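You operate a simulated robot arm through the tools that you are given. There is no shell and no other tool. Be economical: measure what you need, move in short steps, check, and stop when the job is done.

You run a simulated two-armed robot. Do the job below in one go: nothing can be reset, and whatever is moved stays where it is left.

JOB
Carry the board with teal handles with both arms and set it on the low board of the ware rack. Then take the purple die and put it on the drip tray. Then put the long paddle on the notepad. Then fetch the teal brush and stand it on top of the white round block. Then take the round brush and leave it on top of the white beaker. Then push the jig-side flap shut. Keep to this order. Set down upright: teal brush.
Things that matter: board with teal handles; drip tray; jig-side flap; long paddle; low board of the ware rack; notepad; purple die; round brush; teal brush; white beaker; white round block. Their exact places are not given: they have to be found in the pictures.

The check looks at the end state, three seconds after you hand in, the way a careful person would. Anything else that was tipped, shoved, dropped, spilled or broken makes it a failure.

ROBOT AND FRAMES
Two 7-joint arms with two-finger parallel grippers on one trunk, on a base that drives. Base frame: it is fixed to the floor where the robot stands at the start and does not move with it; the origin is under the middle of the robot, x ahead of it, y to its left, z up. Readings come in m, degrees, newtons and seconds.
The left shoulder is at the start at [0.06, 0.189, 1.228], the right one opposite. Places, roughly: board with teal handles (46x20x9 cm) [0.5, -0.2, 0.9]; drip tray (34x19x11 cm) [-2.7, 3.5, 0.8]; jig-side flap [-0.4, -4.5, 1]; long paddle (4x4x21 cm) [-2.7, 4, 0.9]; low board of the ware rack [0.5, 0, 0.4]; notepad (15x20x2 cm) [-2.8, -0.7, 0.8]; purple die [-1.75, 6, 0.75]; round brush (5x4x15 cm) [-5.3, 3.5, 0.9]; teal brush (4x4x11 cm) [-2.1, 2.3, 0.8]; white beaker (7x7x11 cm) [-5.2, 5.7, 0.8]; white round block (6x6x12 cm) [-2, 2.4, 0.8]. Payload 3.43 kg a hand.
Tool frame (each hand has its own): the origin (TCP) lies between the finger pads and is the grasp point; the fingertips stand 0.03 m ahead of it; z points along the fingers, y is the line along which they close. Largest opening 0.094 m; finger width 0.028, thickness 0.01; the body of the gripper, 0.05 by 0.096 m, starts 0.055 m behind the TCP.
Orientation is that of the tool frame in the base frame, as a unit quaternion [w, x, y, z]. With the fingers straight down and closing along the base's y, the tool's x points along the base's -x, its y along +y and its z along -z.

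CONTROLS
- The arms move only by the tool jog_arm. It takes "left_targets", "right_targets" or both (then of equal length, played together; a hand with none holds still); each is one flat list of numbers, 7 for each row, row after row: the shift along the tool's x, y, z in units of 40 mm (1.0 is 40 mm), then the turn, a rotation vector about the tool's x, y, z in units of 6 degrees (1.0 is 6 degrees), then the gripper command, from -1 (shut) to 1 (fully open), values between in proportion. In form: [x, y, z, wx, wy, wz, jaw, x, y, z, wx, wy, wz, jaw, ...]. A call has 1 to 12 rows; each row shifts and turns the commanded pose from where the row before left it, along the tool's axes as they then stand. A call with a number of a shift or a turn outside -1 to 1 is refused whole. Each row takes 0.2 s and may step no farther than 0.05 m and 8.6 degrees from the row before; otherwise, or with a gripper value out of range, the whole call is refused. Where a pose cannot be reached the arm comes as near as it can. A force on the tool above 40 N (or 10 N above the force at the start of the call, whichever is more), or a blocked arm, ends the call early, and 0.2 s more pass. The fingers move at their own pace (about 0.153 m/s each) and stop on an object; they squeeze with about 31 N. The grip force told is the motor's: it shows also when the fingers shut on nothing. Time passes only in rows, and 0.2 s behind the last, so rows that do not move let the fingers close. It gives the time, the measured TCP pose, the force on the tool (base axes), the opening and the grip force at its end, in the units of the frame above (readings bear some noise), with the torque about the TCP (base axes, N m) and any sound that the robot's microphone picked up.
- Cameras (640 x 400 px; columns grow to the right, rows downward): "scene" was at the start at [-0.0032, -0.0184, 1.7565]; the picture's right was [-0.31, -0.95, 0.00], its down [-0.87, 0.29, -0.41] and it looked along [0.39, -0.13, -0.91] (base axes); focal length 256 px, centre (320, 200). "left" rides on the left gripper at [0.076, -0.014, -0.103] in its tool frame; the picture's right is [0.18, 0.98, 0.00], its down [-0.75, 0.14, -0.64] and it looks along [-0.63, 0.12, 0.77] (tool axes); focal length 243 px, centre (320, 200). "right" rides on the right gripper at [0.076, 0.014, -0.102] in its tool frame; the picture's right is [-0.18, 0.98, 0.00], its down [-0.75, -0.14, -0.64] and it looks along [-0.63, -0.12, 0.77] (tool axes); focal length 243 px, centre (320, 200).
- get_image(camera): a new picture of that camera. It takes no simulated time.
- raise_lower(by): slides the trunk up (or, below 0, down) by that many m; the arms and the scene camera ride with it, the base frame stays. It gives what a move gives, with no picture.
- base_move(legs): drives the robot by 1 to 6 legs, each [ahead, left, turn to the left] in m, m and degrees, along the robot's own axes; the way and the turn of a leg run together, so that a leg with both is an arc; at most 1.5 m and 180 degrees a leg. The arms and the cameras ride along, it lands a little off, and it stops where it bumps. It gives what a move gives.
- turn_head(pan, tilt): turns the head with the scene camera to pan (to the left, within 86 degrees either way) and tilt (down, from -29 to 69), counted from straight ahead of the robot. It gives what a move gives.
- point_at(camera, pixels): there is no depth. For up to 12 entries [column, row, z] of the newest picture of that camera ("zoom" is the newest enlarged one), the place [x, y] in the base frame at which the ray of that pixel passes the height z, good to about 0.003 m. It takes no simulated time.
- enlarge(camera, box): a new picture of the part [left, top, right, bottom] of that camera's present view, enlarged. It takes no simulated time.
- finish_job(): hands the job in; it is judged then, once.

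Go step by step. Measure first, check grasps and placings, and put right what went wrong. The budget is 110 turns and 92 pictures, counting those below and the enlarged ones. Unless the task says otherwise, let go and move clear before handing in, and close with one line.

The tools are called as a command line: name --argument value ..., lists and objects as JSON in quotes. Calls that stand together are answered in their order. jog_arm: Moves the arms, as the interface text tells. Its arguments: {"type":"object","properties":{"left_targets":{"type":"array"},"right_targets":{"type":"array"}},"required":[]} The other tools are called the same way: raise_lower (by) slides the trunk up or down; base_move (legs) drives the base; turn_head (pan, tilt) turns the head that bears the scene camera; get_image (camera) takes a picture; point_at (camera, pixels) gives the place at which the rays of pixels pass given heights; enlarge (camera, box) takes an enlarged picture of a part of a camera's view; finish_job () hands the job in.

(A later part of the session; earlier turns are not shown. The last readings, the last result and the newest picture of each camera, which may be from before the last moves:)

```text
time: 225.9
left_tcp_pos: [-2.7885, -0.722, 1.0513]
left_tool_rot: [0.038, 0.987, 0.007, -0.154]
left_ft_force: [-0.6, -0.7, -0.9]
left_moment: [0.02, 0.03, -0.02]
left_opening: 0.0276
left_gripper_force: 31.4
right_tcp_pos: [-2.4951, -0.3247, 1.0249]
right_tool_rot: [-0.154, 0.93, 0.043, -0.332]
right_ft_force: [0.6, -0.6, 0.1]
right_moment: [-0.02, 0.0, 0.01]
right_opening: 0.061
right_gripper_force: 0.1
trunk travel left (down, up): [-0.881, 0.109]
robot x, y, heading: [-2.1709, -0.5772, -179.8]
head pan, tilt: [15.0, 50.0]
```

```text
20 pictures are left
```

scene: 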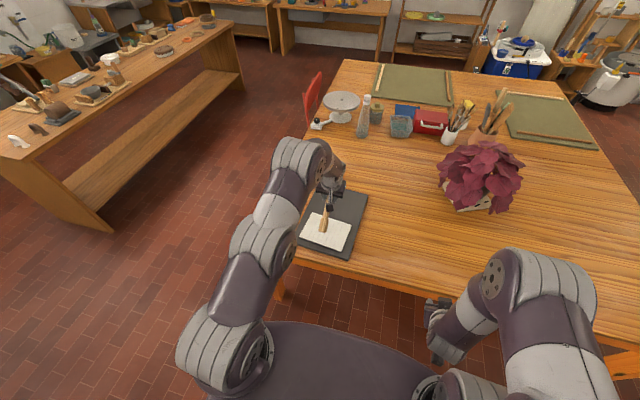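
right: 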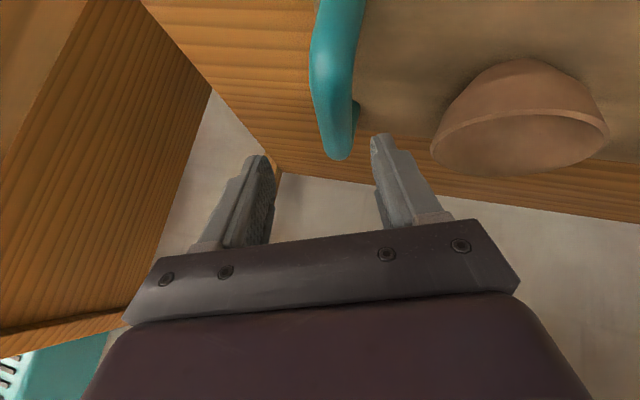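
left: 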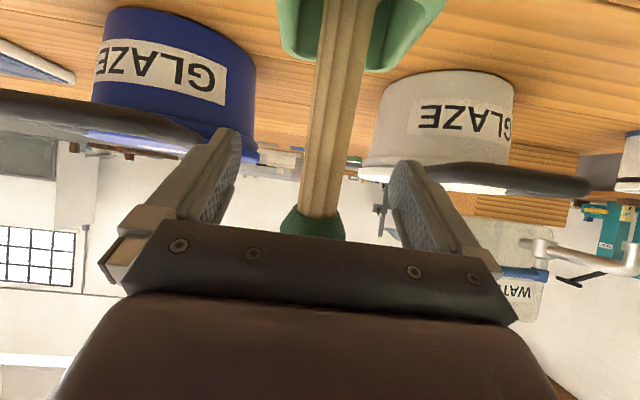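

The hand is too far out (0.62 m) to pitch further. I retract it 16 cm, drive 16 cm forward, then continue the pitch.

jog_arm --left_targets '[0.95, 0, -0.3, 0, 0, 0, -1, 0.95, 0, -0.3, 0, 0, 0, -1, 0.95, 0, -0.3, 0, 0, 0, -1, 0.95, 0, -0.3, 0, 0, 0, -1]'

base_move --legs '[[0.17, 0, 0]]'

jog_arm --left_targets '[0, 0, 0, 0, 1, 0, -1, 0, 0, 0, 0, 1, 0, -1, 0, 0, 0, 0, 1, 0, -1, 0, 0, 0, 0, 1, 0, -1, 0, 0, 0, 0, 1, 0, -1, 0, 0, 0, 0, 1, 0, -1, 0, 0, 0, 0, 1, 0, -1, 0, 0, 0, 0, 1, 0, -1, 0, 0, 0, 0, 0.8, 0, -1]'

```text
time: 226.9
left_tcp_pos: [-2.6261, -0.7175, 1.0493]
left_tool_rot: [0.038, 0.987, 0.007, -0.155]
left_ft_force: [0.2, 0.9, -0.9]
left_moment: [0.05, 0.06, -0.03]
left_opening: 0.0274
left_gripper_force: 31.1
right_tcp_pos: [-2.4937, -0.325, 1.0251]
right_tool_rot: [-0.154, 0.929, 0.043, -0.333]
right_ft_force: [-0.7, 0.0, -0.2]
right_moment: [-0.02, -0.02, 0.02]
right_opening: 0.0613
right_gripper_force: 0.0
trunk travel left (down, up): [-0.881, 0.109]
robot x, y, heading: [-2.1706, -0.5773, -179.7]
head pan, tilt: [15.0, 50.0]
```

```text
time: 228.4
left_tcp_pos: [-2.7924, -0.7169, 1.0493]
left_tool_rot: [0.038, 0.987, 0.005, -0.153]
left_ft_force: [-0.1, -0.7, -1.2]
left_moment: [-0.01, 0.04, 0.02]
left_opening: 0.0275
left_gripper_force: 31.0
right_tcp_pos: [-2.6591, -0.3256, 1.0262]
right_tool_rot: [-0.155, 0.929, 0.042, -0.332]
right_ft_force: [0.5, -0.3, 0.3]
right_moment: [0.02, 0.04, 0.03]
right_opening: 0.0613
right_gripper_force: 0.1
trunk travel left (down, up): [-0.881, 0.109]
robot x, y, heading: [-2.3375, -0.5806, -179.8]
head pan, tilt: [15.0, 50.0]
```

```text
time: 230.4
left_tcp_pos: [-2.7892, -0.7242, 1.0448]
left_tool_rot: [0.051, 0.999, 0.015, -0.006]
left_ft_force: [-0.3, 0.0, 0.0]
left_moment: [-0.01, 0.02, 0.01]
left_opening: 0.0274
left_gripper_force: 30.8
left hand out of reach, approached as far as the arm can: row 2, 4, 5, 6, 7, 8, 9
right_tcp_pos: [-2.6602, -0.325, 1.0255]
right_tool_rot: [-0.154, 0.93, 0.041, -0.332]
right_ft_force: [0.1, 1.1, 0.1]
right_moment: [0.02, -0.02, -0.03]
right_opening: 0.061
right_gripper_force: 0.0
trunk travel left (down, up): [-0.881, 0.109]
robot x, y, heading: [-2.3383, -0.5778, -179.8]
head pan, tilt: [15.0, 50.0]
```

The hand is vertical now but wrist-limited here. I raise the trunk and lower the arm instead, which makes the forearm steeper, then pitch on.

raise_lower --by 0.1

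jog_arm --left_targets '[0, 0, 0.9, 0, 0, 0, -1, 0, 0, 0.9, 0, 0, 0, -1, 0, 0, 0.9, 0, 0, 0, -1, 0, 0, 0.9, 0, 0, 0, -1, 0, 0, 0.9, 0, 0, 0, -1, 0, 0, 0.5, 0, 0, 0, -1, 0, 0, 0, 0, 1, 0, -1, 0, 0, 0, 0, 1, 0, -1, 0, 0, 0, 0, 1, 0, -1, 0, 0, 0, 0, 1, 0, -1, 0, 0, 0, 0, 1, 0, -1]'

get_image --camera "left"

```text
time: 231.7
left_tcp_pos: [-2.7892, -0.7244, 1.1449]
left_tool_rot: [0.051, 0.999, 0.015, -0.007]
left_ft_force: [-0.8, 0.9, -1.7]
left_moment: [-0.03, 0.03, 0.01]
left_opening: 0.0273
left_gripper_force: 30.9
right_tcp_pos: [-2.6592, -0.3256, 1.1258]
right_tool_rot: [-0.154, 0.929, 0.043, -0.333]
right_ft_force: [0.6, 0.0, 0.9]
right_moment: [-0.04, -0.01, 0.02]
right_opening: 0.0613
right_gripper_force: 0.1
trunk travel left (down, up): [-0.981, 0.009]
robot x, y, heading: [-2.3362, -0.576, -179.9]
head pan, tilt: [15.0, 50.0]
```

```text
time: 234.1
left_tcp_pos: [-2.7922, -0.7435, 0.9462]
left_tool_rot: [0.052, 0.998, 0.017, 0.043]
left_ft_force: [-0.5, 1.2, -0.3]
left_moment: [-0.01, 0.02, -0.02]
left_opening: 0.0272
left_gripper_force: 31.4
left hand out of reach, approached as far as the arm can: row 8, 9, 10, 11
right_tcp_pos: [-2.6588, -0.326, 1.1249]
right_tool_rot: [-0.155, 0.93, 0.042, -0.332]
right_ft_force: [-0.6, 0.3, 0.2]
right_moment: [0.03, 0.0, -0.03]
right_opening: 0.061
right_gripper_force: 0.1
trunk travel left (down, up): [-0.981, 0.009]
robot x, y, heading: [-2.3377, -0.5753, -179.8]
head pan, tilt: [15.0, 50.0]
```

```text
19 pictures are left
```

left: 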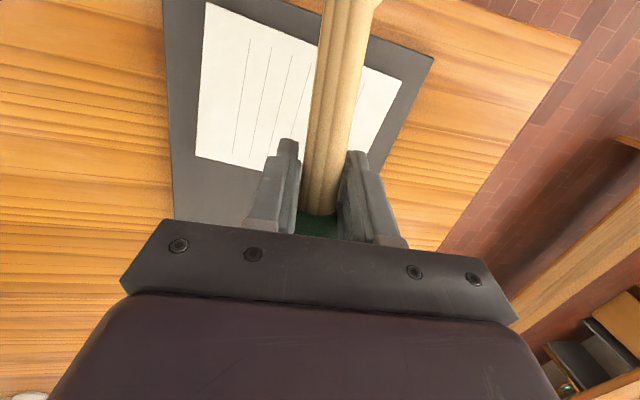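

Pitch is −5°, with the paddle about 30° above level, shaft end down toward me. I move the base 11 cm closer while retracting the hand to get more pitch.

jog_arm --left_targets '[0.95, 0, 0.08, 0, 0, 0, -1, 0.95, 0, 0.08, 0, 0, 0, -1, 0.9, 0, 0.08, 0, 0, 0, -1]'

base_move --legs '[[0.11, 0, 0]]'

jog_arm --left_targets '[0, 0, 0, 0, 1, 0, -1, 0, 0, 0, 0, 1, 0, -1, 0, 0, 0, 0, 1, 0, -1, 0, 0, 0, 0, 1, 0, -1]'

```text
time: 234.9
left_tcp_pos: [-2.6786, -0.7416, 0.9474]
left_tool_rot: [0.052, 0.998, 0.019, 0.042]
left_ft_force: [0.8, -0.4, -1.5]
left_moment: [0.0, 0.04, 0.03]
left_opening: 0.0272
left_gripper_force: 30.8
right_tcp_pos: [-2.6584, -0.3251, 1.1263]
right_tool_rot: [-0.154, 0.929, 0.042, -0.333]
right_ft_force: [0.4, 0.1, -0.6]
right_moment: [-0.02, 0.0, -0.02]
right_opening: 0.061
right_gripper_force: 0.1
trunk travel left (down, up): [-0.981, 0.009]
robot x, y, heading: [-2.3356, -0.5785, -179.7]
head pan, tilt: [15.0, 50.0]
```

```text
time: 236.1
left_tcp_pos: [-2.7856, -0.7434, 0.9458]
left_tool_rot: [0.052, 0.998, 0.019, 0.043]
left_ft_force: [0.4, 0.5, -1.2]
left_moment: [0.02, 0.02, 0.02]
left_opening: 0.0272
left_gripper_force: 31.2
right_tcp_pos: [-2.7687, -0.3273, 1.1257]
right_tool_rot: [-0.154, 0.929, 0.044, -0.333]
right_ft_force: [0.1, -1.3, 0.0]
right_moment: [-0.01, 0.03, -0.02]
right_opening: 0.061
right_gripper_force: 0.1
trunk travel left (down, up): [-0.981, 0.009]
robot x, y, heading: [-2.4485, -0.5792, -179.7]
head pan, tilt: [15.0, 50.0]
```

```text
time: 237.1
left_tcp_pos: [-2.7551, -0.7522, 0.9458]
left_tool_rot: [0.058, 0.983, 0.025, 0.172]
left_ft_force: [1.1, 0.5, -0.8]
left_moment: [-0.02, 0.01, 0.01]
left_opening: 0.0272
left_gripper_force: 30.5
left hand out of reach, approached as far as the arm can: row 1, 2, 3, 4
right_tcp_pos: [-2.7711, -0.3267, 1.1261]
right_tool_rot: [-0.153, 0.93, 0.044, -0.333]
right_ft_force: [0.2, -1.0, 0.3]
right_moment: [0.0, 0.0, 0.0]
right_opening: 0.061
right_gripper_force: 0.1
trunk travel left (down, up): [-0.981, 0.009]
robot x, y, heading: [-2.4471, -0.574, -179.4]
head pan, tilt: [15.0, 50.0]
```

Pitch is −20°, so the paddle is near level. I centre it over the pad (base +5 cm, hand +3 cm forward and 2.5 cm in +y) and lower with the trunk to just above.

base_move --legs '[[0.05, 0, 0]]'

jog_arm --left_targets '[-0.7, -0.6, -0.26, 0, 0, 0, -1]'

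raise_lower --by -0.085

enlarge --camera "scene" --box '[220, 180, 420, 320]'

```text
time: 238.0
left_tcp_pos: [-2.799, -0.7533, 0.9466]
left_tool_rot: [0.056, 0.984, 0.027, 0.168]
left_ft_force: [0.5, -0.2, -0.7]
left_moment: [0.03, 0.09, -0.01]
left_opening: 0.0273
left_gripper_force: 31.0
right_tcp_pos: [-2.813, -0.3273, 1.1273]
right_tool_rot: [-0.154, 0.928, 0.042, -0.336]
right_ft_force: [0.6, 0.7, -0.2]
right_moment: [-0.02, 0.05, 0.02]
right_opening: 0.0612
right_gripper_force: 0.1
trunk travel left (down, up): [-0.981, 0.009]
robot x, y, heading: [-2.4957, -0.5776, -179.7]
head pan, tilt: [15.0, 50.0]
```

```text
time: 238.4
left_tcp_pos: [-2.8045, -0.7533, 0.9456]
left_tool_rot: [0.056, 0.983, 0.026, 0.172]
left_ft_force: [0.9, 0.2, -1.1]
left_moment: [0.02, 0.0, 0.02]
left_opening: 0.0275
left_gripper_force: 30.8
left hand out of reach, approached as far as the arm can: row 1
right_tcp_pos: [-2.821, -0.3278, 1.1249]
right_tool_rot: [-0.153, 0.929, 0.044, -0.333]
right_ft_force: [0.3, -0.7, 0.1]
right_moment: [0.01, -0.02, 0.0]
right_opening: 0.061
right_gripper_force: 0.1
trunk travel left (down, up): [-0.981, 0.009]
robot x, y, heading: [-2.5027, -0.5775, -179.5]
head pan, tilt: [15.0, 50.0]
```

```text
time: 239.6
left_tcp_pos: [-2.8033, -0.7527, 0.8616]
left_tool_rot: [0.057, 0.983, 0.026, 0.171]
left_ft_force: [0.1, 0.0, -0.5]
left_moment: [0.0, -0.02, -0.02]
left_opening: 0.0271
left_gripper_force: 31.1
right_tcp_pos: [-2.819, -0.328, 1.0414]
right_tool_rot: [-0.153, 0.929, 0.044, -0.333]
right_ft_force: [-0.3, 0.0, 0.0]
right_moment: [-0.01, 0.02, 0.03]
right_opening: 0.0609
right_gripper_force: 0.1
trunk travel left (down, up): [-0.896, 0.094]
robot x, y, heading: [-2.4958, -0.5775, -179.6]
head pan, tilt: [15.0, 50.0]
```

```text
2.86 times, centred on (320, 250) of scene
```

zoom: 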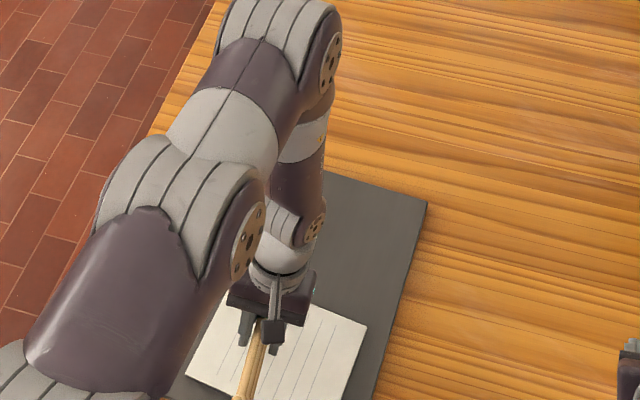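

The paddle is a bit near and left on the pad. I shift with the base 3.5 cm forward and 2.5 cm right, then lower in small steps.

base_move --legs '[[0.035, -0.025, 0]]'

raise_lower --by -0.025

raise_lower --by -0.015

raise_lower --by -0.012

```text
time: 240.5
left_tcp_pos: [-2.8351, -0.7307, 0.861]
left_tool_rot: [0.056, 0.983, 0.026, 0.17]
left_ft_force: [0.3, 0.2, -1.1]
left_moment: [-0.01, 0.08, 0.02]
left_opening: 0.027
left_gripper_force: 30.9
right_tcp_pos: [-2.8514, -0.3064, 1.0431]
right_tool_rot: [-0.154, 0.929, 0.044, -0.334]
right_ft_force: [-0.3, -0.5, 0.4]
right_moment: [0.02, 0.04, 0.0]
right_opening: 0.0611
right_gripper_force: 0.1
trunk travel left (down, up): [-0.896, 0.094]
robot x, y, heading: [-2.5307, -0.5526, -179.9]
head pan, tilt: [15.0, 50.0]
```

```text
time: 241.2
left_tcp_pos: [-2.8402, -0.7296, 0.8348]
left_tool_rot: [0.057, 0.983, 0.026, 0.173]
left_ft_force: [1.0, 0.6, -0.4]
left_moment: [-0.05, 0.02, 0.0]
left_opening: 0.0269
left_gripper_force: 31.0
right_tcp_pos: [-2.8557, -0.3023, 1.016]
right_tool_rot: [-0.154, 0.93, 0.043, -0.332]
right_ft_force: [0.1, 0.2, -0.6]
right_moment: [-0.05, -0.03, -0.01]
right_opening: 0.0613
right_gripper_force: 0.1
trunk travel left (down, up): [-0.871, 0.119]
robot x, y, heading: [-2.5304, -0.5519, -179.6]
head pan, tilt: [15.0, 50.0]
```

```text
time: 241.9
left_tcp_pos: [-2.8389, -0.7287, 0.82]
left_tool_rot: [0.057, 0.983, 0.026, 0.171]
left_ft_force: [0.2, -0.2, -1.0]
left_moment: [-0.01, -0.01, -0.02]
left_opening: 0.027
left_gripper_force: 31.2
right_tcp_pos: [-2.8548, -0.3022, 1.0007]
right_tool_rot: [-0.153, 0.929, 0.045, -0.333]
right_ft_force: [0.2, -0.7, -0.7]
right_moment: [-0.01, 0.01, 0.04]
right_opening: 0.0611
right_gripper_force: 0.0
trunk travel left (down, up): [-0.856, 0.134]
robot x, y, heading: [-2.53, -0.5527, -179.6]
head pan, tilt: [15.0, 50.0]
```

```text
time: 242.4
left_tcp_pos: [-2.8374, -0.7275, 0.8124]
left_tool_rot: [0.057, 0.983, 0.026, 0.172]
left_ft_force: [0.9, 4.8, 13.8]
left_moment: [0.4, -0.02, -0.01]
left_opening: 0.0267
left_gripper_force: 31.4
right_tcp_pos: [-2.8547, -0.3021, 0.9906]
right_tool_rot: [-0.153, 0.929, 0.045, -0.334]
right_ft_force: [0.2, -0.2, -0.1]
right_moment: [0.01, 0.0, -0.03]
right_opening: 0.0612
right_gripper_force: 0.0
trunk travel left (down, up): [-0.846, 0.144]
robot x, y, heading: [-2.5327, -0.5553, -179.5]
head pan, tilt: [15.0, 50.0]
stopped: the force on the tool passed its limit (the readings are from after the stop); the commanded pose is now the measured one
```

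The fingertips touch the pad while the paddle is nearly level just above it. I open gently to let it down, then check.

jog_arm --left_targets '[0, 0, -0.03, 0, 0, 0, -0.3, 0, 0, 0, 0, 0, 0, 0, 0, 0, 0, 0, 0, 0, 0.3]'

get_image --camera "left"

```text
time: 243.2
left_tcp_pos: [-2.8397, -0.7292, 0.8134]
left_tool_rot: [0.058, 0.983, 0.026, 0.172]
left_ft_force: [0.1, -5.2, 22.7]
left_moment: [0.53, 0.09, 0.02]
left_opening: 0.0566
left_gripper_force: 0.0
right_tcp_pos: [-2.853, -0.3039, 0.9908]
right_tool_rot: [-0.153, 0.929, 0.044, -0.334]
right_ft_force: [-1.0, -1.0, 0.4]
right_moment: [-0.02, 0.02, -0.02]
right_opening: 0.0611
right_gripper_force: 0.1
trunk travel left (down, up): [-0.846, 0.144]
robot x, y, heading: [-2.5298, -0.5512, -179.3]
head pan, tilt: [15.0, 50.0]
```

```text
17 pictures are left
```

left: 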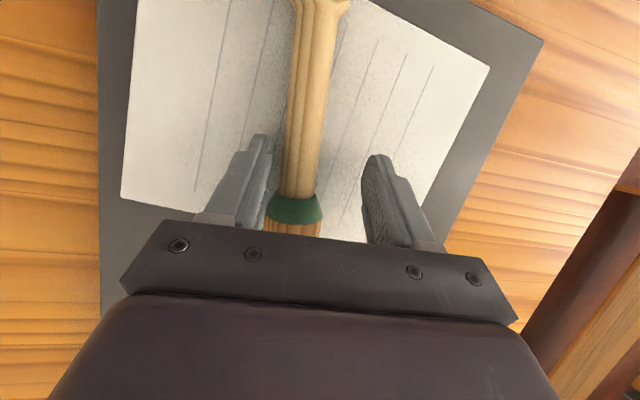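

The paddle lies on the pad. I shift slightly to centre, then lift straight up with the trunk and check.

jog_arm --left_targets '[0, -0.12, -0.05, 0, 0, 0, 0.6]'

raise_lower --by 0.15

base_move --legs '[[-0.3, 0, -0.5]]'

enlarge --camera "scene" --box '[200, 120, 420, 280]'

```text
time: 243.6
left_tcp_pos: [-2.8388, -0.7293, 0.8144]
left_tool_rot: [0.057, 0.983, 0.026, 0.171]
left_ft_force: [-0.6, -9.5, 36.9]
left_moment: [1.04, 0.21, 0.08]
left_opening: 0.0671
left_gripper_force: 0.1
left hand out of reach, approached as far as the arm can: row 1
right_tcp_pos: [-2.8534, -0.3039, 0.991]
right_tool_rot: [-0.154, 0.929, 0.044, -0.333]
right_ft_force: [-0.2, 0.7, 0.3]
right_moment: [-0.05, -0.01, -0.01]
right_opening: 0.0609
right_gripper_force: 0.1
trunk travel left (down, up): [-0.846, 0.144]
robot x, y, heading: [-2.5309, -0.5552, -179.6]
head pan, tilt: [15.0, 50.0]
```

```text
time: 245.3
left_tcp_pos: [-2.8384, -0.728, 0.9573]
left_tool_rot: [0.058, 0.983, 0.025, 0.173]
left_ft_force: [1.1, -0.4, 0.3]
left_moment: [0.02, 0.03, 0.0]
left_opening: 0.0752
left_gripper_force: 0.1
right_tcp_pos: [-2.8556, -0.3022, 1.134]
right_tool_rot: [-0.153, 0.93, 0.044, -0.332]
right_ft_force: [-0.5, 0.9, 0.2]
right_moment: [-0.03, 0.02, 0.0]
right_opening: 0.0614
right_gripper_force: 0.1
right hand out of reach, approached as far as the arm can: row 1
trunk travel left (down, up): [-0.99, 0.0]
robot x, y, heading: [-2.5347, -0.5506, -179.7]
head pan, tilt: [15.0, 50.0]
```

```text
time: 247.4
left_tcp_pos: [-2.5257, -0.7245, 0.9576]
left_tool_rot: [0.058, 0.983, 0.021, 0.173]
left_ft_force: [-0.7, -0.5, -0.2]
left_moment: [-0.02, -0.02, 0.02]
left_opening: 0.0751
left_gripper_force: 0.0
right_tcp_pos: [-2.5374, -0.2985, 1.1334]
right_tool_rot: [-0.155, 0.93, 0.04, -0.331]
right_ft_force: [-0.3, -0.5, -0.5]
right_moment: [-0.02, 0.01, 0.01]
right_opening: 0.0611
right_gripper_force: 0.1
trunk travel left (down, up): [-0.99, 0.0]
robot x, y, heading: [-2.2108, -0.5485, 179.9]
head pan, tilt: [15.0, 50.0]
```

```text
2.50 times, centred on (310, 200) of scene
```

zoom: 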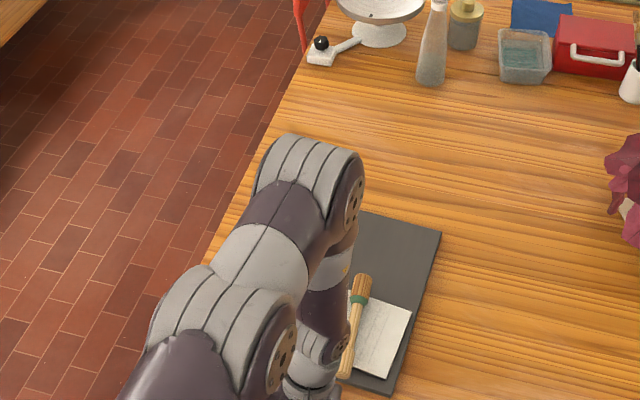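

The paddle rests on the notepad. Next I drive to Table A from the south for the teal brush, facing +y.

base_move --legs '[[0, 0, -45], [0, 0, -45], [1.0, -0.1, 0], [1.0, -0.12, 0]]'

turn_head --pan 5 --tilt 40

get_image --camera "scene"

```text
time: 261.5
left_tcp_pos: [-2.1608, 1.7526, 0.9568]
left_tool_rot: [0.163, 0.705, -0.686, 0.079]
left_ft_force: [-0.8, 0.8, -0.2]
left_moment: [0.01, -0.01, 0.01]
left_opening: 0.0754
left_gripper_force: 0.2
right_tcp_pos: [-1.7344, 1.7574, 1.1336]
right_tool_rot: [-0.345, 0.681, -0.633, -0.124]
right_ft_force: [-0.3, -1.2, 0.6]
right_moment: [0.0, 0.02, -0.03]
right_opening: 0.0612
right_gripper_force: 0.1
trunk travel left (down, up): [-0.99, 0.0]
robot x, y, heading: [-1.9893, 1.4377, 89.2]
head pan, tilt: [15.0, 50.0]
```

```text
time: 262.2
left_tcp_pos: [-2.1598, 1.753, 0.9561]
left_tool_rot: [0.164, 0.705, -0.686, 0.08]
left_ft_force: [0.3, 0.2, 0.3]
left_moment: [0.01, 0.01, -0.02]
left_opening: 0.075
left_gripper_force: 0.1
right_tcp_pos: [-1.7336, 1.7572, 1.1332]
right_tool_rot: [-0.345, 0.681, -0.634, -0.123]
right_ft_force: [-0.2, -0.2, 1.1]
right_moment: [-0.02, -0.02, 0.0]
right_opening: 0.0612
right_gripper_force: 0.1
trunk travel left (down, up): [-0.99, 0.0]
robot x, y, heading: [-1.9915, 1.4405, 89.2]
head pan, tilt: [5.0, 40.0]
```

```text
15 pictures are left
```

scene: 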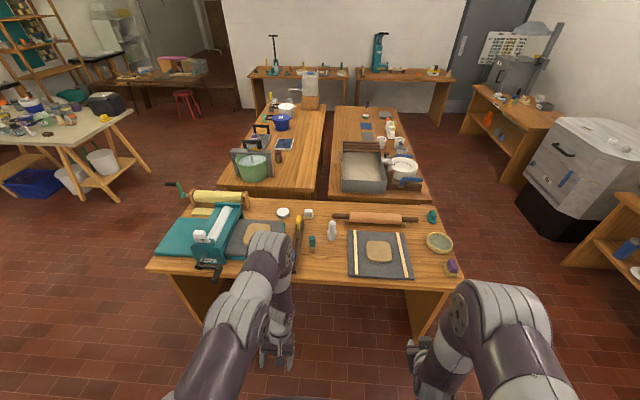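

The teal brush is at (312,243) and the white block at (332,230). I zoom there.

enlarge --camera "scene" --box '[272, 195, 368, 265]'

```text
5.71 times, centred on (320, 230) of scene
```

zoom: 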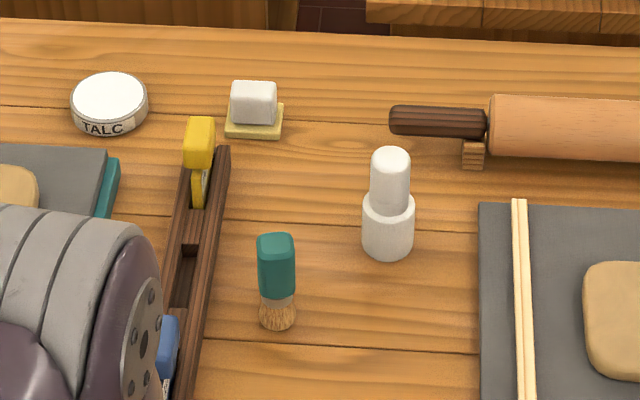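

point_at --camera "zoom" --pixels '[[277, 318, 0.765], [276, 240, 0.87], [276, 240, 0.85], [388, 240, 0.765], [390, 156, 0.87], [390, 156, 0.885], [371, 156, 0.88], [409, 156, 0.88], [257, 255, 0.85], [296, 255, 0.85], [362, 220, 0.8], [414, 220, 0.8]]'

```text
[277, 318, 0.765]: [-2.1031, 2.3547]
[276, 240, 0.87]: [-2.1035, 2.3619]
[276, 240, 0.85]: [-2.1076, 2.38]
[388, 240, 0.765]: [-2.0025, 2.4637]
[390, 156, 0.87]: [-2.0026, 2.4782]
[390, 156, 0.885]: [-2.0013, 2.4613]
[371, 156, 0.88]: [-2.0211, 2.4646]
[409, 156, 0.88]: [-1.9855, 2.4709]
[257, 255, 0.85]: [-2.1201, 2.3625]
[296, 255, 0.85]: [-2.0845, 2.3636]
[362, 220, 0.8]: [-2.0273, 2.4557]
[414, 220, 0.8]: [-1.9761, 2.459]
```

Brush: axis (−2.103, 2.358), teal handle z≈0.805–0.872. Block axis (−2.002, 2.463), top ≈0.884. I set the left hand vertical, drive forward 0.45 m, and come over the brush.

jog_arm --left_targets '[0, 0, 0, 0.295, -0.825, 0, 0.6, 0, 0, 0, 0.295, -0.825, 0, 0.6, 0, 0, 0, 0.295, -0.825, 0, 0.6, 0, 0, 0, 0.295, -0.825, 0, 0.6]'

base_move --legs '[[0.45, 0, 0.8]]'

```text
time: 263.2
left_tcp_pos: [-2.1599, 1.7544, 0.9575]
left_tool_rot: [-0.002, 0.717, -0.697, -0.003]
left_ft_force: [0.7, -1.7, -0.5]
left_moment: [0.07, -0.03, 0.01]
left_opening: 0.0753
left_gripper_force: 0.0
left hand out of reach, approached as far as the arm can: row 2
right_tcp_pos: [-1.7348, 1.7559, 1.1355]
right_tool_rot: [-0.346, 0.68, -0.634, -0.123]
right_ft_force: [-0.2, -0.9, 0.8]
right_moment: [-0.01, -0.02, 0.03]
right_opening: 0.0611
right_gripper_force: 0.1
trunk travel left (down, up): [-0.99, 0.0]
robot x, y, heading: [-1.9894, 1.4367, 89.1]
head pan, tilt: [5.0, 40.0]
```

```text
time: 265.9
left_tcp_pos: [-2.1665, 2.1947, 0.9577]
left_tool_rot: [0.0, 0.725, -0.688, -0.001]
left_ft_force: [0.2, -0.2, 0.0]
left_moment: [0.01, -0.02, -0.01]
left_opening: 0.0753
left_gripper_force: 0.0
right_tcp_pos: [-1.7411, 2.2067, 1.1352]
right_tool_rot: [-0.345, 0.688, -0.626, -0.127]
right_ft_force: [-0.3, 0.8, 0.0]
right_moment: [0.01, 0.01, -0.02]
right_opening: 0.0611
right_gripper_force: 0.1
trunk travel left (down, up): [-0.99, 0.0]
robot x, y, heading: [-1.9882, 1.8857, 90.0]
head pan, tilt: [5.0, 40.0]
```

jog_arm --left_targets '[-0.99, -0.45, 0, 0, 0, 0, 0.6, -0.99, -0.45, 0, 0, 0, 0, 0.6, -0.99, -0.45, 0, 0, 0, 0, 0.6, -0.99, -0.45, 0, 0, 0, 0, 0.6]'

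get_image --camera "left"

```text
time: 266.9
left_tcp_pos: [-2.1195, 2.3007, 0.9563]
left_tool_rot: [-0.008, 0.725, -0.689, 0.004]
left_ft_force: [-1.0, 0.0, 0.6]
left_moment: [0.01, -0.01, -0.01]
left_opening: 0.0749
left_gripper_force: 0.0
left hand out of reach, approached as far as the arm can: row 3, 4
right_tcp_pos: [-1.7397, 2.2086, 1.1339]
right_tool_rot: [-0.343, 0.689, -0.626, -0.126]
right_ft_force: [-0.3, -0.3, 0.6]
right_moment: [-0.02, -0.02, -0.03]
right_opening: 0.061
right_gripper_force: 0.1
trunk travel left (down, up): [-0.99, 0.0]
robot x, y, heading: [-1.9927, 1.884, 90.5]
head pan, tilt: [5.0, 40.0]
```

```text
13 pictures are left
```

left: 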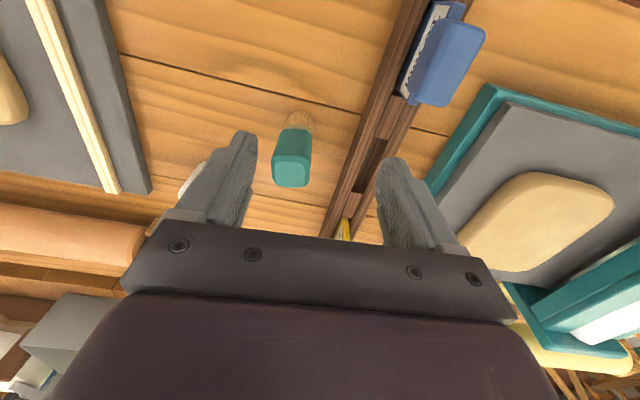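

The arm's reach is short here, so I use the base for the last few centimetres. I check the brush top at (290,172) first.

point_at --camera "left" --pixels '[[291, 172, 0.87], [298, 122, 0.77]]'

```text
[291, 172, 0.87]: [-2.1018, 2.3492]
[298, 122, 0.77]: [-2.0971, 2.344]
```

base_move --legs '[[0.051, -0.014, -0.4]]'

raise_lower --by -0.105

get_image --camera "left"

```text
time: 267.8
left_tcp_pos: [-2.1044, 2.3443, 0.9587]
left_tool_rot: [-0.011, 0.723, -0.691, 0.002]
left_ft_force: [0.0, 0.2, -0.5]
left_moment: [0.03, -0.01, 0.0]
left_opening: 0.0754
left_gripper_force: 0.0
right_tcp_pos: [-1.7263, 2.2487, 1.1366]
right_tool_rot: [-0.347, 0.685, -0.628, -0.127]
right_ft_force: [-1.1, -1.3, -0.5]
right_moment: [0.04, -0.01, 0.02]
right_opening: 0.0613
right_gripper_force: 0.2
trunk travel left (down, up): [-0.99, 0.0]
robot x, y, heading: [-1.9776, 1.9329, 90.3]
head pan, tilt: [5.0, 40.0]
```

```text
time: 269.2
left_tcp_pos: [-2.1027, 2.3511, 0.8499]
left_tool_rot: [-0.008, 0.723, -0.69, 0.003]
left_ft_force: [-0.1, 0.8, 0.4]
left_moment: [-0.03, -0.01, 0.01]
left_opening: 0.075
left_gripper_force: 0.1
right_tcp_pos: [-1.7241, 2.2553, 1.0297]
right_tool_rot: [-0.344, 0.687, -0.627, -0.127]
right_ft_force: [-0.5, 0.2, -0.1]
right_moment: [0.01, -0.01, -0.06]
right_opening: 0.0611
right_gripper_force: 0.1
trunk travel left (down, up): [-0.885, 0.105]
robot x, y, heading: [-1.979, 1.9344, 90.2]
head pan, tilt: [5.0, 40.0]
```

```text
12 pictures are left
```

left: 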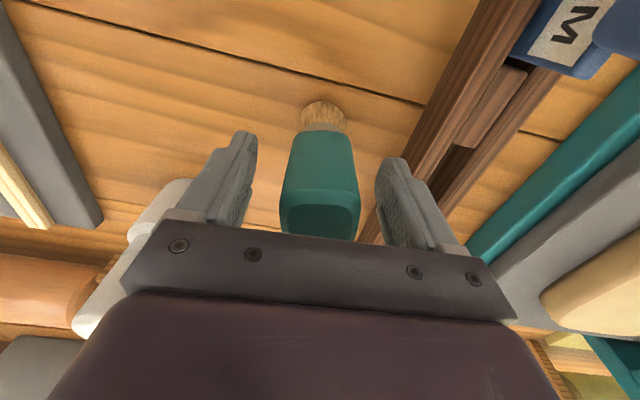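

The brush handle is centred at (320,185). I close and lift with the arm.

jog_arm --left_targets '[0, 0, 0, 0, 0, 0, -1, 0, 0, 0, 0, 0, 0, -1, 0, 0, 0, 0, 0, 0, -1, 0, 0, -0.5, 0, 0, 0, -1, 0, 0, -0.9, 0, 0, 0, -1, 0, 0, -0.9, 0, 0, 0, -1, 0, 0, -0.9, 0, 0, 0, -1, 0, 0, -0.7, 0, 0, 0, -1]'

```text
time: 271.0
left_tcp_pos: [-2.1062, 2.3449, 1.0064]
left_tool_rot: [-0.008, 0.723, -0.691, 0.002]
left_ft_force: [-0.3, -0.9, -0.4]
left_moment: [0.01, -0.02, 0.0]
left_opening: 0.0378
left_gripper_force: 31.4
right_tcp_pos: [-1.724, 2.2548, 1.0308]
right_tool_rot: [-0.344, 0.687, -0.628, -0.127]
right_ft_force: [-0.2, 0.6, 0.4]
right_moment: [0.0, -0.03, 0.01]
right_opening: 0.0609
right_gripper_force: 0.0
trunk travel left (down, up): [-0.885, 0.105]
robot x, y, heading: [-1.9745, 1.9331, 90.0]
head pan, tilt: [5.0, 40.0]
```

The brush is held (opening 0.038). I move over the block.

jog_arm --left_targets '[-0.665, -0.685, 0, 0, 0, 0, -1, -0.665, -0.685, 0, 0, 0, 0, -1, -0.665, -0.685, 0, 0, 0, 0, -1, -0.665, -0.685, 0, 0, 0, 0, -1]'

```text
time: 272.0
left_tcp_pos: [-1.9971, 2.4585, 1.0065]
left_tool_rot: [-0.009, 0.722, -0.691, 0.003]
left_ft_force: [0.5, 0.0, -1.5]
left_moment: [-0.02, -0.02, 0.01]
left_opening: 0.0378
left_gripper_force: 30.9
right_tcp_pos: [-1.7238, 2.2563, 1.0289]
right_tool_rot: [-0.343, 0.687, -0.628, -0.127]
right_ft_force: [-0.2, -0.5, 0.2]
right_moment: [-0.02, 0.01, -0.02]
right_opening: 0.0613
right_gripper_force: 0.1
trunk travel left (down, up): [-0.885, 0.105]
robot x, y, heading: [-1.9749, 1.9317, 90.0]
head pan, tilt: [5.0, 40.0]
```

enlarge --camera "scene" --box '[260, 210, 420, 330]'

get_image --camera "left"

```text
3.33 times, centred on (340, 270) of scene
```

zoom: 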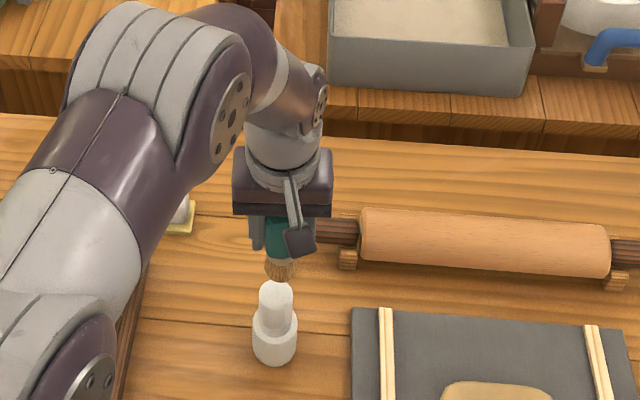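

```text
10 pictures are left
```

left: 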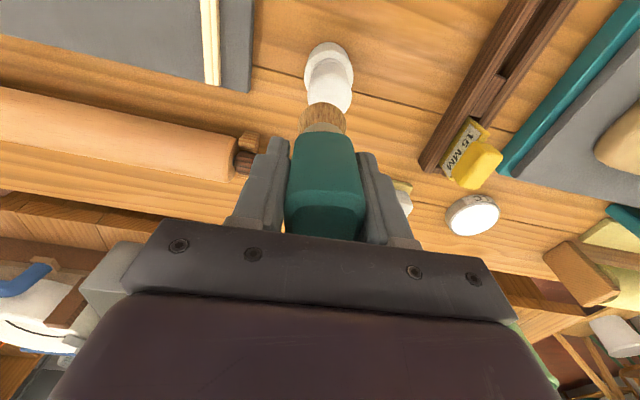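

point_at --camera "zoom" --pixels '[[280, 274, 0.921], [260, 294, 0.88], [294, 294, 0.88], [276, 290, 0.884], [264, 270, 0.921], [297, 270, 0.921], [275, 350, 0.765]]'

point_at --camera "left" --pixels '[[323, 122, 0.921], [329, 95, 0.884], [306, 95, 0.88], [352, 95, 0.88], [329, 65, 0.765]]'

```text
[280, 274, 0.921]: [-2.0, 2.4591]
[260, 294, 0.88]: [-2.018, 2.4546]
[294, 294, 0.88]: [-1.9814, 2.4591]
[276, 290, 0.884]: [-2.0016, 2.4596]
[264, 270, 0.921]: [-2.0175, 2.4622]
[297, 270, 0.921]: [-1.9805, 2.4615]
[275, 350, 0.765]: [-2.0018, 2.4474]
```

```text
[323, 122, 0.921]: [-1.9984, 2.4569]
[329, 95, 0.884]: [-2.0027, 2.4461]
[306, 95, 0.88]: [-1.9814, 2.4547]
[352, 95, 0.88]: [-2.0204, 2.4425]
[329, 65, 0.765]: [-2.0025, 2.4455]
```

Brush base (−2.000, 2.458) and block top (−2.001, ~2.456) agree within a few mm. I lower in steps to contact.

raise_lower --by -0.028

raise_lower --by -0.005

raise_lower --by -0.004

```text
time: 272.7
left_tcp_pos: [-1.9993, 2.4583, 0.9803]
left_tool_rot: [-0.009, 0.723, -0.691, 0.003]
left_ft_force: [0.0, -0.2, -0.8]
left_moment: [0.0, 0.0, 0.01]
left_opening: 0.0378
left_gripper_force: 31.1
right_tcp_pos: [-1.7251, 2.2567, 0.9999]
right_tool_rot: [-0.343, 0.687, -0.628, -0.126]
right_ft_force: [0.6, -0.3, -0.3]
right_moment: [0.04, 0.04, -0.03]
right_opening: 0.0612
right_gripper_force: 0.1
trunk travel left (down, up): [-0.857, 0.133]
robot x, y, heading: [-1.979, 1.9323, 90.0]
head pan, tilt: [5.0, 40.0]
```

```text
time: 273.3
left_tcp_pos: [-1.9984, 2.4584, 0.9749]
left_tool_rot: [-0.008, 0.723, -0.691, 0.003]
left_ft_force: [0.1, -0.5, -0.4]
left_moment: [0.01, 0.02, -0.01]
left_opening: 0.0377
left_gripper_force: 30.7
right_tcp_pos: [-1.7244, 2.2558, 0.996]
right_tool_rot: [-0.343, 0.687, -0.628, -0.126]
right_ft_force: [0.0, 0.1, 0.5]
right_moment: [-0.03, 0.02, 0.04]
right_opening: 0.061
right_gripper_force: 0.0
trunk travel left (down, up): [-0.852, 0.138]
robot x, y, heading: [-1.9765, 1.9328, 90.1]
head pan, tilt: [5.0, 40.0]
```

```text
time: 273.8
left_tcp_pos: [-1.9998, 2.4576, 0.9706]
left_tool_rot: [-0.008, 0.723, -0.691, 0.003]
left_ft_force: [0.1, -0.2, -0.2]
left_moment: [0.02, -0.03, 0.01]
left_opening: 0.0377
left_gripper_force: 30.8
right_tcp_pos: [-1.7255, 2.2561, 0.9916]
right_tool_rot: [-0.344, 0.686, -0.628, -0.126]
right_ft_force: [1.4, 0.5, 0.1]
right_moment: [0.0, -0.02, 0.0]
right_opening: 0.0612
right_gripper_force: 0.2
trunk travel left (down, up): [-0.848, 0.142]
robot x, y, heading: [-1.9751, 1.9338, 89.9]
head pan, tilt: [5.0, 40.0]
```

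raise_lower --by -0.004

raise_lower --by -0.003

raise_lower --by -0.003

```text
time: 274.3
left_tcp_pos: [-1.9998, 2.4582, 0.9699]
left_tool_rot: [-0.01, 0.723, -0.691, 0.001]
left_ft_force: [-3.3, -1.1, 25.8]
left_moment: [-0.29, 0.55, 0.13]
left_opening: 0.0377
left_gripper_force: 31.0
right_tcp_pos: [-1.7256, 2.254, 0.9908]
right_tool_rot: [-0.345, 0.686, -0.628, -0.125]
right_ft_force: [0.7, 0.3, -1.2]
right_moment: [0.01, 0.04, 0.02]
right_opening: 0.0613
right_gripper_force: 0.1
trunk travel left (down, up): [-0.844, 0.146]
robot x, y, heading: [-1.9779, 1.9329, 90.1]
head pan, tilt: [5.0, 40.0]
```

```text
time: 274.9
left_tcp_pos: [-1.9984, 2.4568, 0.9667]
left_tool_rot: [-0.01, 0.723, -0.691, 0.002]
left_ft_force: [-0.8, 1.7, 27.7]
left_moment: [-0.25, 0.22, 0.05]
left_opening: 0.0376
left_gripper_force: 30.6
right_tcp_pos: [-1.7244, 2.2532, 0.9869]
right_tool_rot: [-0.344, 0.686, -0.628, -0.126]
right_ft_force: [-0.2, 0.0, 0.3]
right_moment: [-0.02, 0.02, -0.03]
right_opening: 0.0612
right_gripper_force: 0.0
trunk travel left (down, up): [-0.841, 0.149]
robot x, y, heading: [-1.9751, 1.9319, 90.1]
head pan, tilt: [5.0, 40.0]
```

```text
time: 275.4
left_tcp_pos: [-1.9984, 2.456, 0.9623]
left_tool_rot: [-0.009, 0.723, -0.691, 0.001]
left_ft_force: [0.4, 0.9, 24.9]
left_moment: [-0.3, 0.18, -0.01]
left_opening: 0.0374
left_gripper_force: 31.2
right_tcp_pos: [-1.7251, 2.2532, 0.9818]
right_tool_rot: [-0.345, 0.686, -0.628, -0.127]
right_ft_force: [-0.1, 0.6, -0.3]
right_moment: [0.01, -0.02, -0.01]
right_opening: 0.0612
right_gripper_force: 0.1
trunk travel left (down, up): [-0.838, 0.152]
robot x, y, heading: [-1.9763, 1.9358, 89.9]
head pan, tilt: [5.0, 40.0]
```

Contact made (25 N up). I ease up a few mm, open, and lift away vertically.

raise_lower --by 0.004

jog_arm --left_targets '[0, 0, 0, 0, 0, 0, -0.1, 0, 0, 0, 0, 0, 0, 0.1, 0, 0, 0, 0, 0, 0, 0.5, 0, 0, 0, 0, 0, 0, 0.9]'

raise_lower --by 0.15

get_image --camera "left"

```text
time: 275.9
left_tcp_pos: [-2.0001, 2.4566, 0.9629]
left_tool_rot: [-0.006, 0.723, -0.691, 0.004]
left_ft_force: [1.2, 0.7, -0.7]
left_moment: [0.04, 0.03, -0.03]
left_opening: 0.0372
left_gripper_force: 31.4
right_tcp_pos: [-1.7261, 2.2557, 0.986]
right_tool_rot: [-0.344, 0.686, -0.629, -0.126]
right_ft_force: [0.5, -0.5, 1.1]
right_moment: [-0.02, 0.02, 0.02]
right_opening: 0.0613
right_gripper_force: 0.0
trunk travel left (down, up): [-0.842, 0.148]
robot x, y, heading: [-1.9771, 1.9366, 90.3]
head pan, tilt: [5.0, 40.0]
```

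```text
time: 276.9
left_tcp_pos: [-1.9999, 2.4574, 0.9652]
left_tool_rot: [-0.007, 0.723, -0.691, 0.003]
left_ft_force: [0.6, -0.2, -0.1]
left_moment: [0.01, -0.01, 0.03]
left_opening: 0.0893
left_gripper_force: 0.0
right_tcp_pos: [-1.7244, 2.2559, 0.9857]
right_tool_rot: [-0.343, 0.687, -0.628, -0.125]
right_ft_force: [0.1, -0.1, -0.6]
right_moment: [-0.01, 0.0, 0.01]
right_opening: 0.061
right_gripper_force: 0.0
trunk travel left (down, up): [-0.842, 0.148]
robot x, y, heading: [-1.9756, 1.9336, 90.2]
head pan, tilt: [5.0, 40.0]
```

```text
time: 278.6
left_tcp_pos: [-1.9992, 2.4592, 1.1116]
left_tool_rot: [-0.008, 0.723, -0.691, 0.003]
left_ft_force: [0.5, 0.6, 0.5]
left_moment: [-0.04, 0.02, 0.02]
left_opening: 0.0894
left_gripper_force: 0.1
right_tcp_pos: [-1.724, 2.2551, 1.1344]
right_tool_rot: [-0.344, 0.687, -0.628, -0.126]
right_ft_force: [-0.8, 0.5, -0.5]
right_moment: [-0.01, 0.0, 0.02]
right_opening: 0.0609
right_gripper_force: 0.0
trunk travel left (down, up): [-0.99, 0.0]
robot x, y, heading: [-1.9772, 1.9306, 90.0]
head pan, tilt: [5.0, 40.0]
```

```text
9 pictures are left
```

left: 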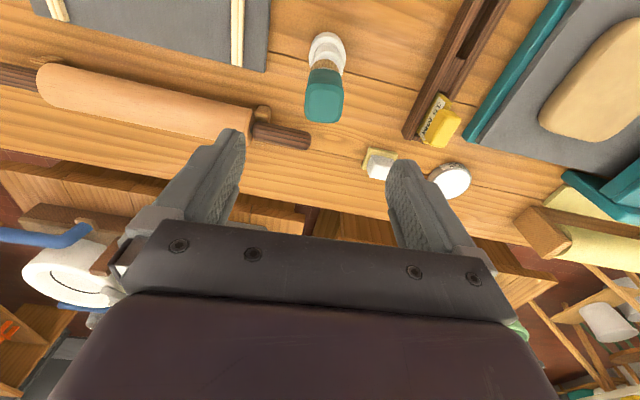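

The teal brush stands on the white block. Now I drive toward the round brush near (−5.3, 3.5): back off, then go left along y≈1.5 and look.

base_move --legs '[[-0.4, 0, 0], [0, 1.2, 0], [0, 1.2, 0]]'

turn_head --pan 22 --tilt 28

get_image --camera "scene"

```text
time: 292.4
left_tcp_pos: [-4.3897, 1.993, 1.1136]
left_tool_rot: [-0.008, 0.727, -0.687, 0.003]
left_ft_force: [0.3, 0.3, 0.0]
left_moment: [-0.01, -0.05, -0.01]
left_opening: 0.0893
left_gripper_force: 0.1
right_tcp_pos: [-4.113, 1.7939, 1.1331]
right_tool_rot: [-0.343, 0.69, -0.625, -0.127]
right_ft_force: [-0.3, -0.5, 0.0]
right_moment: [-0.01, 0.0, -0.01]
right_opening: 0.0611
right_gripper_force: 0.1
trunk travel left (down, up): [-0.99, 0.0]
robot x, y, heading: [-4.3621, 1.47, 90.6]
head pan, tilt: [5.0, 40.0]
```

```text
time: 293.2
left_tcp_pos: [-4.3903, 1.9945, 1.1127]
left_tool_rot: [-0.008, 0.727, -0.687, 0.002]
left_ft_force: [-0.1, -0.7, 0.4]
left_moment: [0.02, -0.03, -0.02]
left_opening: 0.0893
left_gripper_force: 0.1
right_tcp_pos: [-4.112, 1.7941, 1.1338]
right_tool_rot: [-0.343, 0.69, -0.625, -0.128]
right_ft_force: [0.5, -0.3, 0.0]
right_moment: [-0.01, -0.01, -0.02]
right_opening: 0.061
right_gripper_force: 0.1
trunk travel left (down, up): [-0.99, 0.0]
robot x, y, heading: [-4.3631, 1.4708, 90.7]
head pan, tilt: [22.0, 28.0]
```

```text
8 pictures are left
```

scene: 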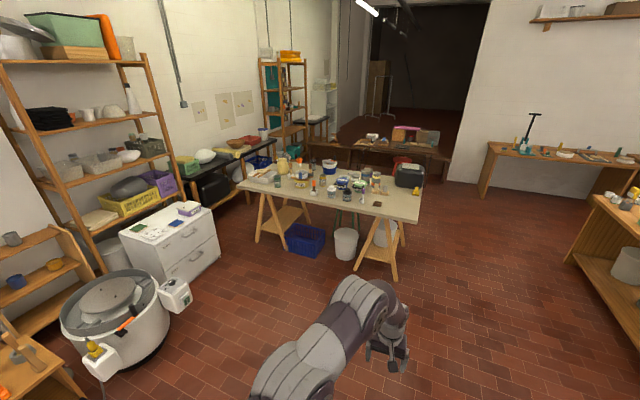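

point_at --camera "scene" --pixels '[[288, 250, 0], [310, 258, 0], [335, 257, 0], [240, 188, 0.76], [418, 221, 0.76], [215, 258, 0], [155, 285, 0], [322, 190, 0.78], [331, 170, 0.78], [396, 280, 0], [275, 242, 0]]'

```text
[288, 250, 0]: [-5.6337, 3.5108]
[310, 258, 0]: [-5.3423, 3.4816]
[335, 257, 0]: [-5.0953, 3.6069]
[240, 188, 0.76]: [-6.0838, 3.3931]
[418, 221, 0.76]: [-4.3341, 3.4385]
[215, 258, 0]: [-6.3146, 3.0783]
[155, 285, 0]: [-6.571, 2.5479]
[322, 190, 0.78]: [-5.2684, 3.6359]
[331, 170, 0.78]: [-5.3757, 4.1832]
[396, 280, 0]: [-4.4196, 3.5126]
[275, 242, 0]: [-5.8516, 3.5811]
```

The south side is clear (table edge y≈3.42). I drive to (−5.15, 2.85) and look closely.

base_move --legs '[[1.3, 0, -0.7], [0.08, 0.79, 0]]'

turn_head --pan 0 --tilt 45

enlarge --camera "scene" --box '[180, 120, 460, 295]'

```text
time: 303.6
left_tcp_pos: [-5.1797, 3.3687, 1.1135]
left_tool_rot: [-0.008, 0.723, -0.691, 0.003]
left_ft_force: [0.5, 0.5, 0.9]
left_moment: [0.02, 0.01, -0.03]
left_opening: 0.0893
left_gripper_force: 0.0
right_tcp_pos: [-4.9036, 3.1661, 1.1341]
right_tool_rot: [-0.344, 0.686, -0.628, -0.126]
right_ft_force: [0.0, 0.3, 0.3]
right_moment: [0.0, -0.05, 0.02]
right_opening: 0.0613
right_gripper_force: 0.2
trunk travel left (down, up): [-0.99, 0.0]
robot x, y, heading: [-5.1571, 2.8442, 90.2]
head pan, tilt: [22.0, 28.0]
```

```text
time: 304.5
left_tcp_pos: [-5.1796, 3.3687, 1.1127]
left_tool_rot: [-0.008, 0.723, -0.691, 0.003]
left_ft_force: [0.0, -0.7, 0.1]
left_moment: [-0.02, 0.0, -0.01]
left_opening: 0.0892
left_gripper_force: 0.0
right_tcp_pos: [-4.9039, 3.1655, 1.1348]
right_tool_rot: [-0.345, 0.686, -0.628, -0.125]
right_ft_force: [-0.1, -0.4, -0.7]
right_moment: [-0.02, 0.01, 0.0]
right_opening: 0.0612
right_gripper_force: 0.1
trunk travel left (down, up): [-0.99, 0.0]
robot x, y, heading: [-5.1575, 2.8497, 90.0]
head pan, tilt: [0.0, 45.0]
```

```text
2.29 times, centred on (320, 208) of scene
```

zoom: 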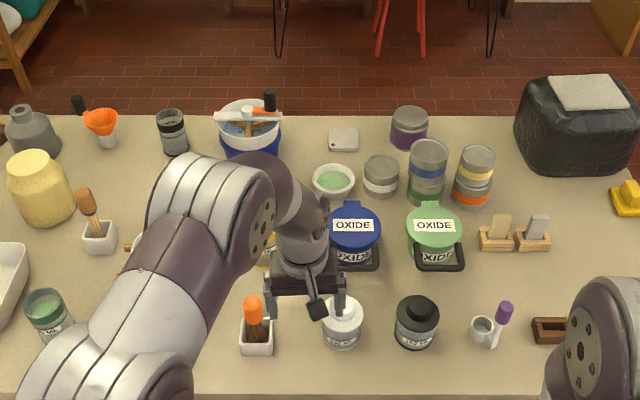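

Candidate: the brush with orange handle in a white holder at zoom (253,325). I measure it.

point_at --camera "zoom" --pixels '[[256, 350, 0.77], [253, 302, 0.93], [253, 302, 0.91], [255, 325, 0.86], [100, 248, 0.77], [84, 195, 0.93], [240, 323, 0.81], [272, 323, 0.81], [340, 345, 0.77], [253, 318, 0.89], [243, 302, 0.92], [264, 302, 0.92]]'

```text
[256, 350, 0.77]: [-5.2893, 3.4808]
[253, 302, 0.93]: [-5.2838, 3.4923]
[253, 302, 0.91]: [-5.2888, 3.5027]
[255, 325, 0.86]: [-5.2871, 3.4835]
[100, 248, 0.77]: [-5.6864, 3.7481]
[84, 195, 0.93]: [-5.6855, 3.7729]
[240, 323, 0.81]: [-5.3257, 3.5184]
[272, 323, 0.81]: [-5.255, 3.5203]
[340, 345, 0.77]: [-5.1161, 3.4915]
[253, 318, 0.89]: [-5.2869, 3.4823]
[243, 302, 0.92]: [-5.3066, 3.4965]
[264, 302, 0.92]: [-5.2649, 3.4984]
```

That's the brush at about (−5.286, 3.494) in its white holder. I align with the base and descend partway, then check with the left camera.

base_move --legs '[[0.125, 0.106, 0]]'

raise_lower --by -0.12

get_image --camera "left"

```text
time: 305.9
left_tcp_pos: [-5.2832, 3.4941, 1.1149]
left_tool_rot: [-0.008, 0.721, -0.693, 0.002]
left_ft_force: [0.0, -0.4, -0.2]
left_moment: [0.03, 0.02, 0.0]
left_opening: 0.0891
left_gripper_force: 0.0
right_tcp_pos: [-5.0101, 3.2899, 1.134]
right_tool_rot: [-0.344, 0.684, -0.63, -0.127]
right_ft_force: [0.4, -0.3, 0.3]
right_moment: [0.03, 0.03, -0.01]
right_opening: 0.0612
right_gripper_force: 0.0
trunk travel left (down, up): [-0.99, 0.0]
robot x, y, heading: [-5.2664, 2.9712, 89.8]
head pan, tilt: [0.0, 45.0]
```

```text
time: 307.4
left_tcp_pos: [-5.2843, 3.4971, 0.993]
left_tool_rot: [-0.008, 0.721, -0.693, 0.003]
left_ft_force: [-1.1, 0.5, 0.1]
left_moment: [0.01, 0.02, 0.02]
left_opening: 0.0893
left_gripper_force: 0.0
right_tcp_pos: [-5.0119, 3.2918, 1.0148]
right_tool_rot: [-0.344, 0.685, -0.63, -0.124]
right_ft_force: [-0.9, -0.2, 0.2]
right_moment: [-0.02, 0.01, -0.01]
right_opening: 0.0611
right_gripper_force: 0.0
trunk travel left (down, up): [-0.87, 0.12]
robot x, y, heading: [-5.2672, 2.9759, 89.8]
head pan, tilt: [0.0, 45.0]
```

```text
6 pictures are left
```

left: 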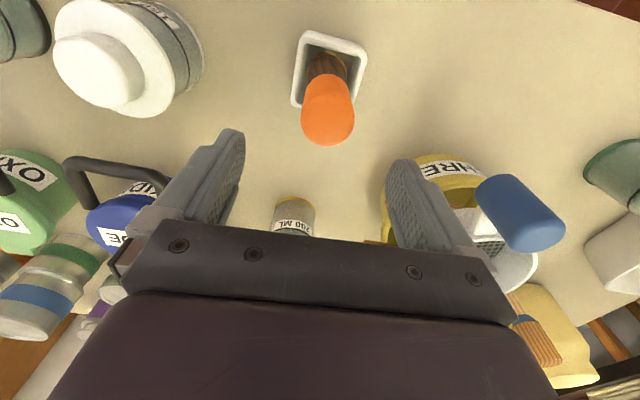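

point_at --camera "left" --pixels '[[327, 118, 0.94], [327, 118, 0.92], [329, 65, 0.81], [530, 235, 0.92], [530, 235, 0.88], [490, 190, 0.85], [440, 165, 0.87], [390, 210, 0.85]]'

```text
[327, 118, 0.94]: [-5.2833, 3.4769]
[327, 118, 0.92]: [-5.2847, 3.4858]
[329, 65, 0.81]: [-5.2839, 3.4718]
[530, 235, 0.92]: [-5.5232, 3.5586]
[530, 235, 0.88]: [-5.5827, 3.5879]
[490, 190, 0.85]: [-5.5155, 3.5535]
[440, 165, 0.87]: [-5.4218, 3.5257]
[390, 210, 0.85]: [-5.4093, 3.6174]
```

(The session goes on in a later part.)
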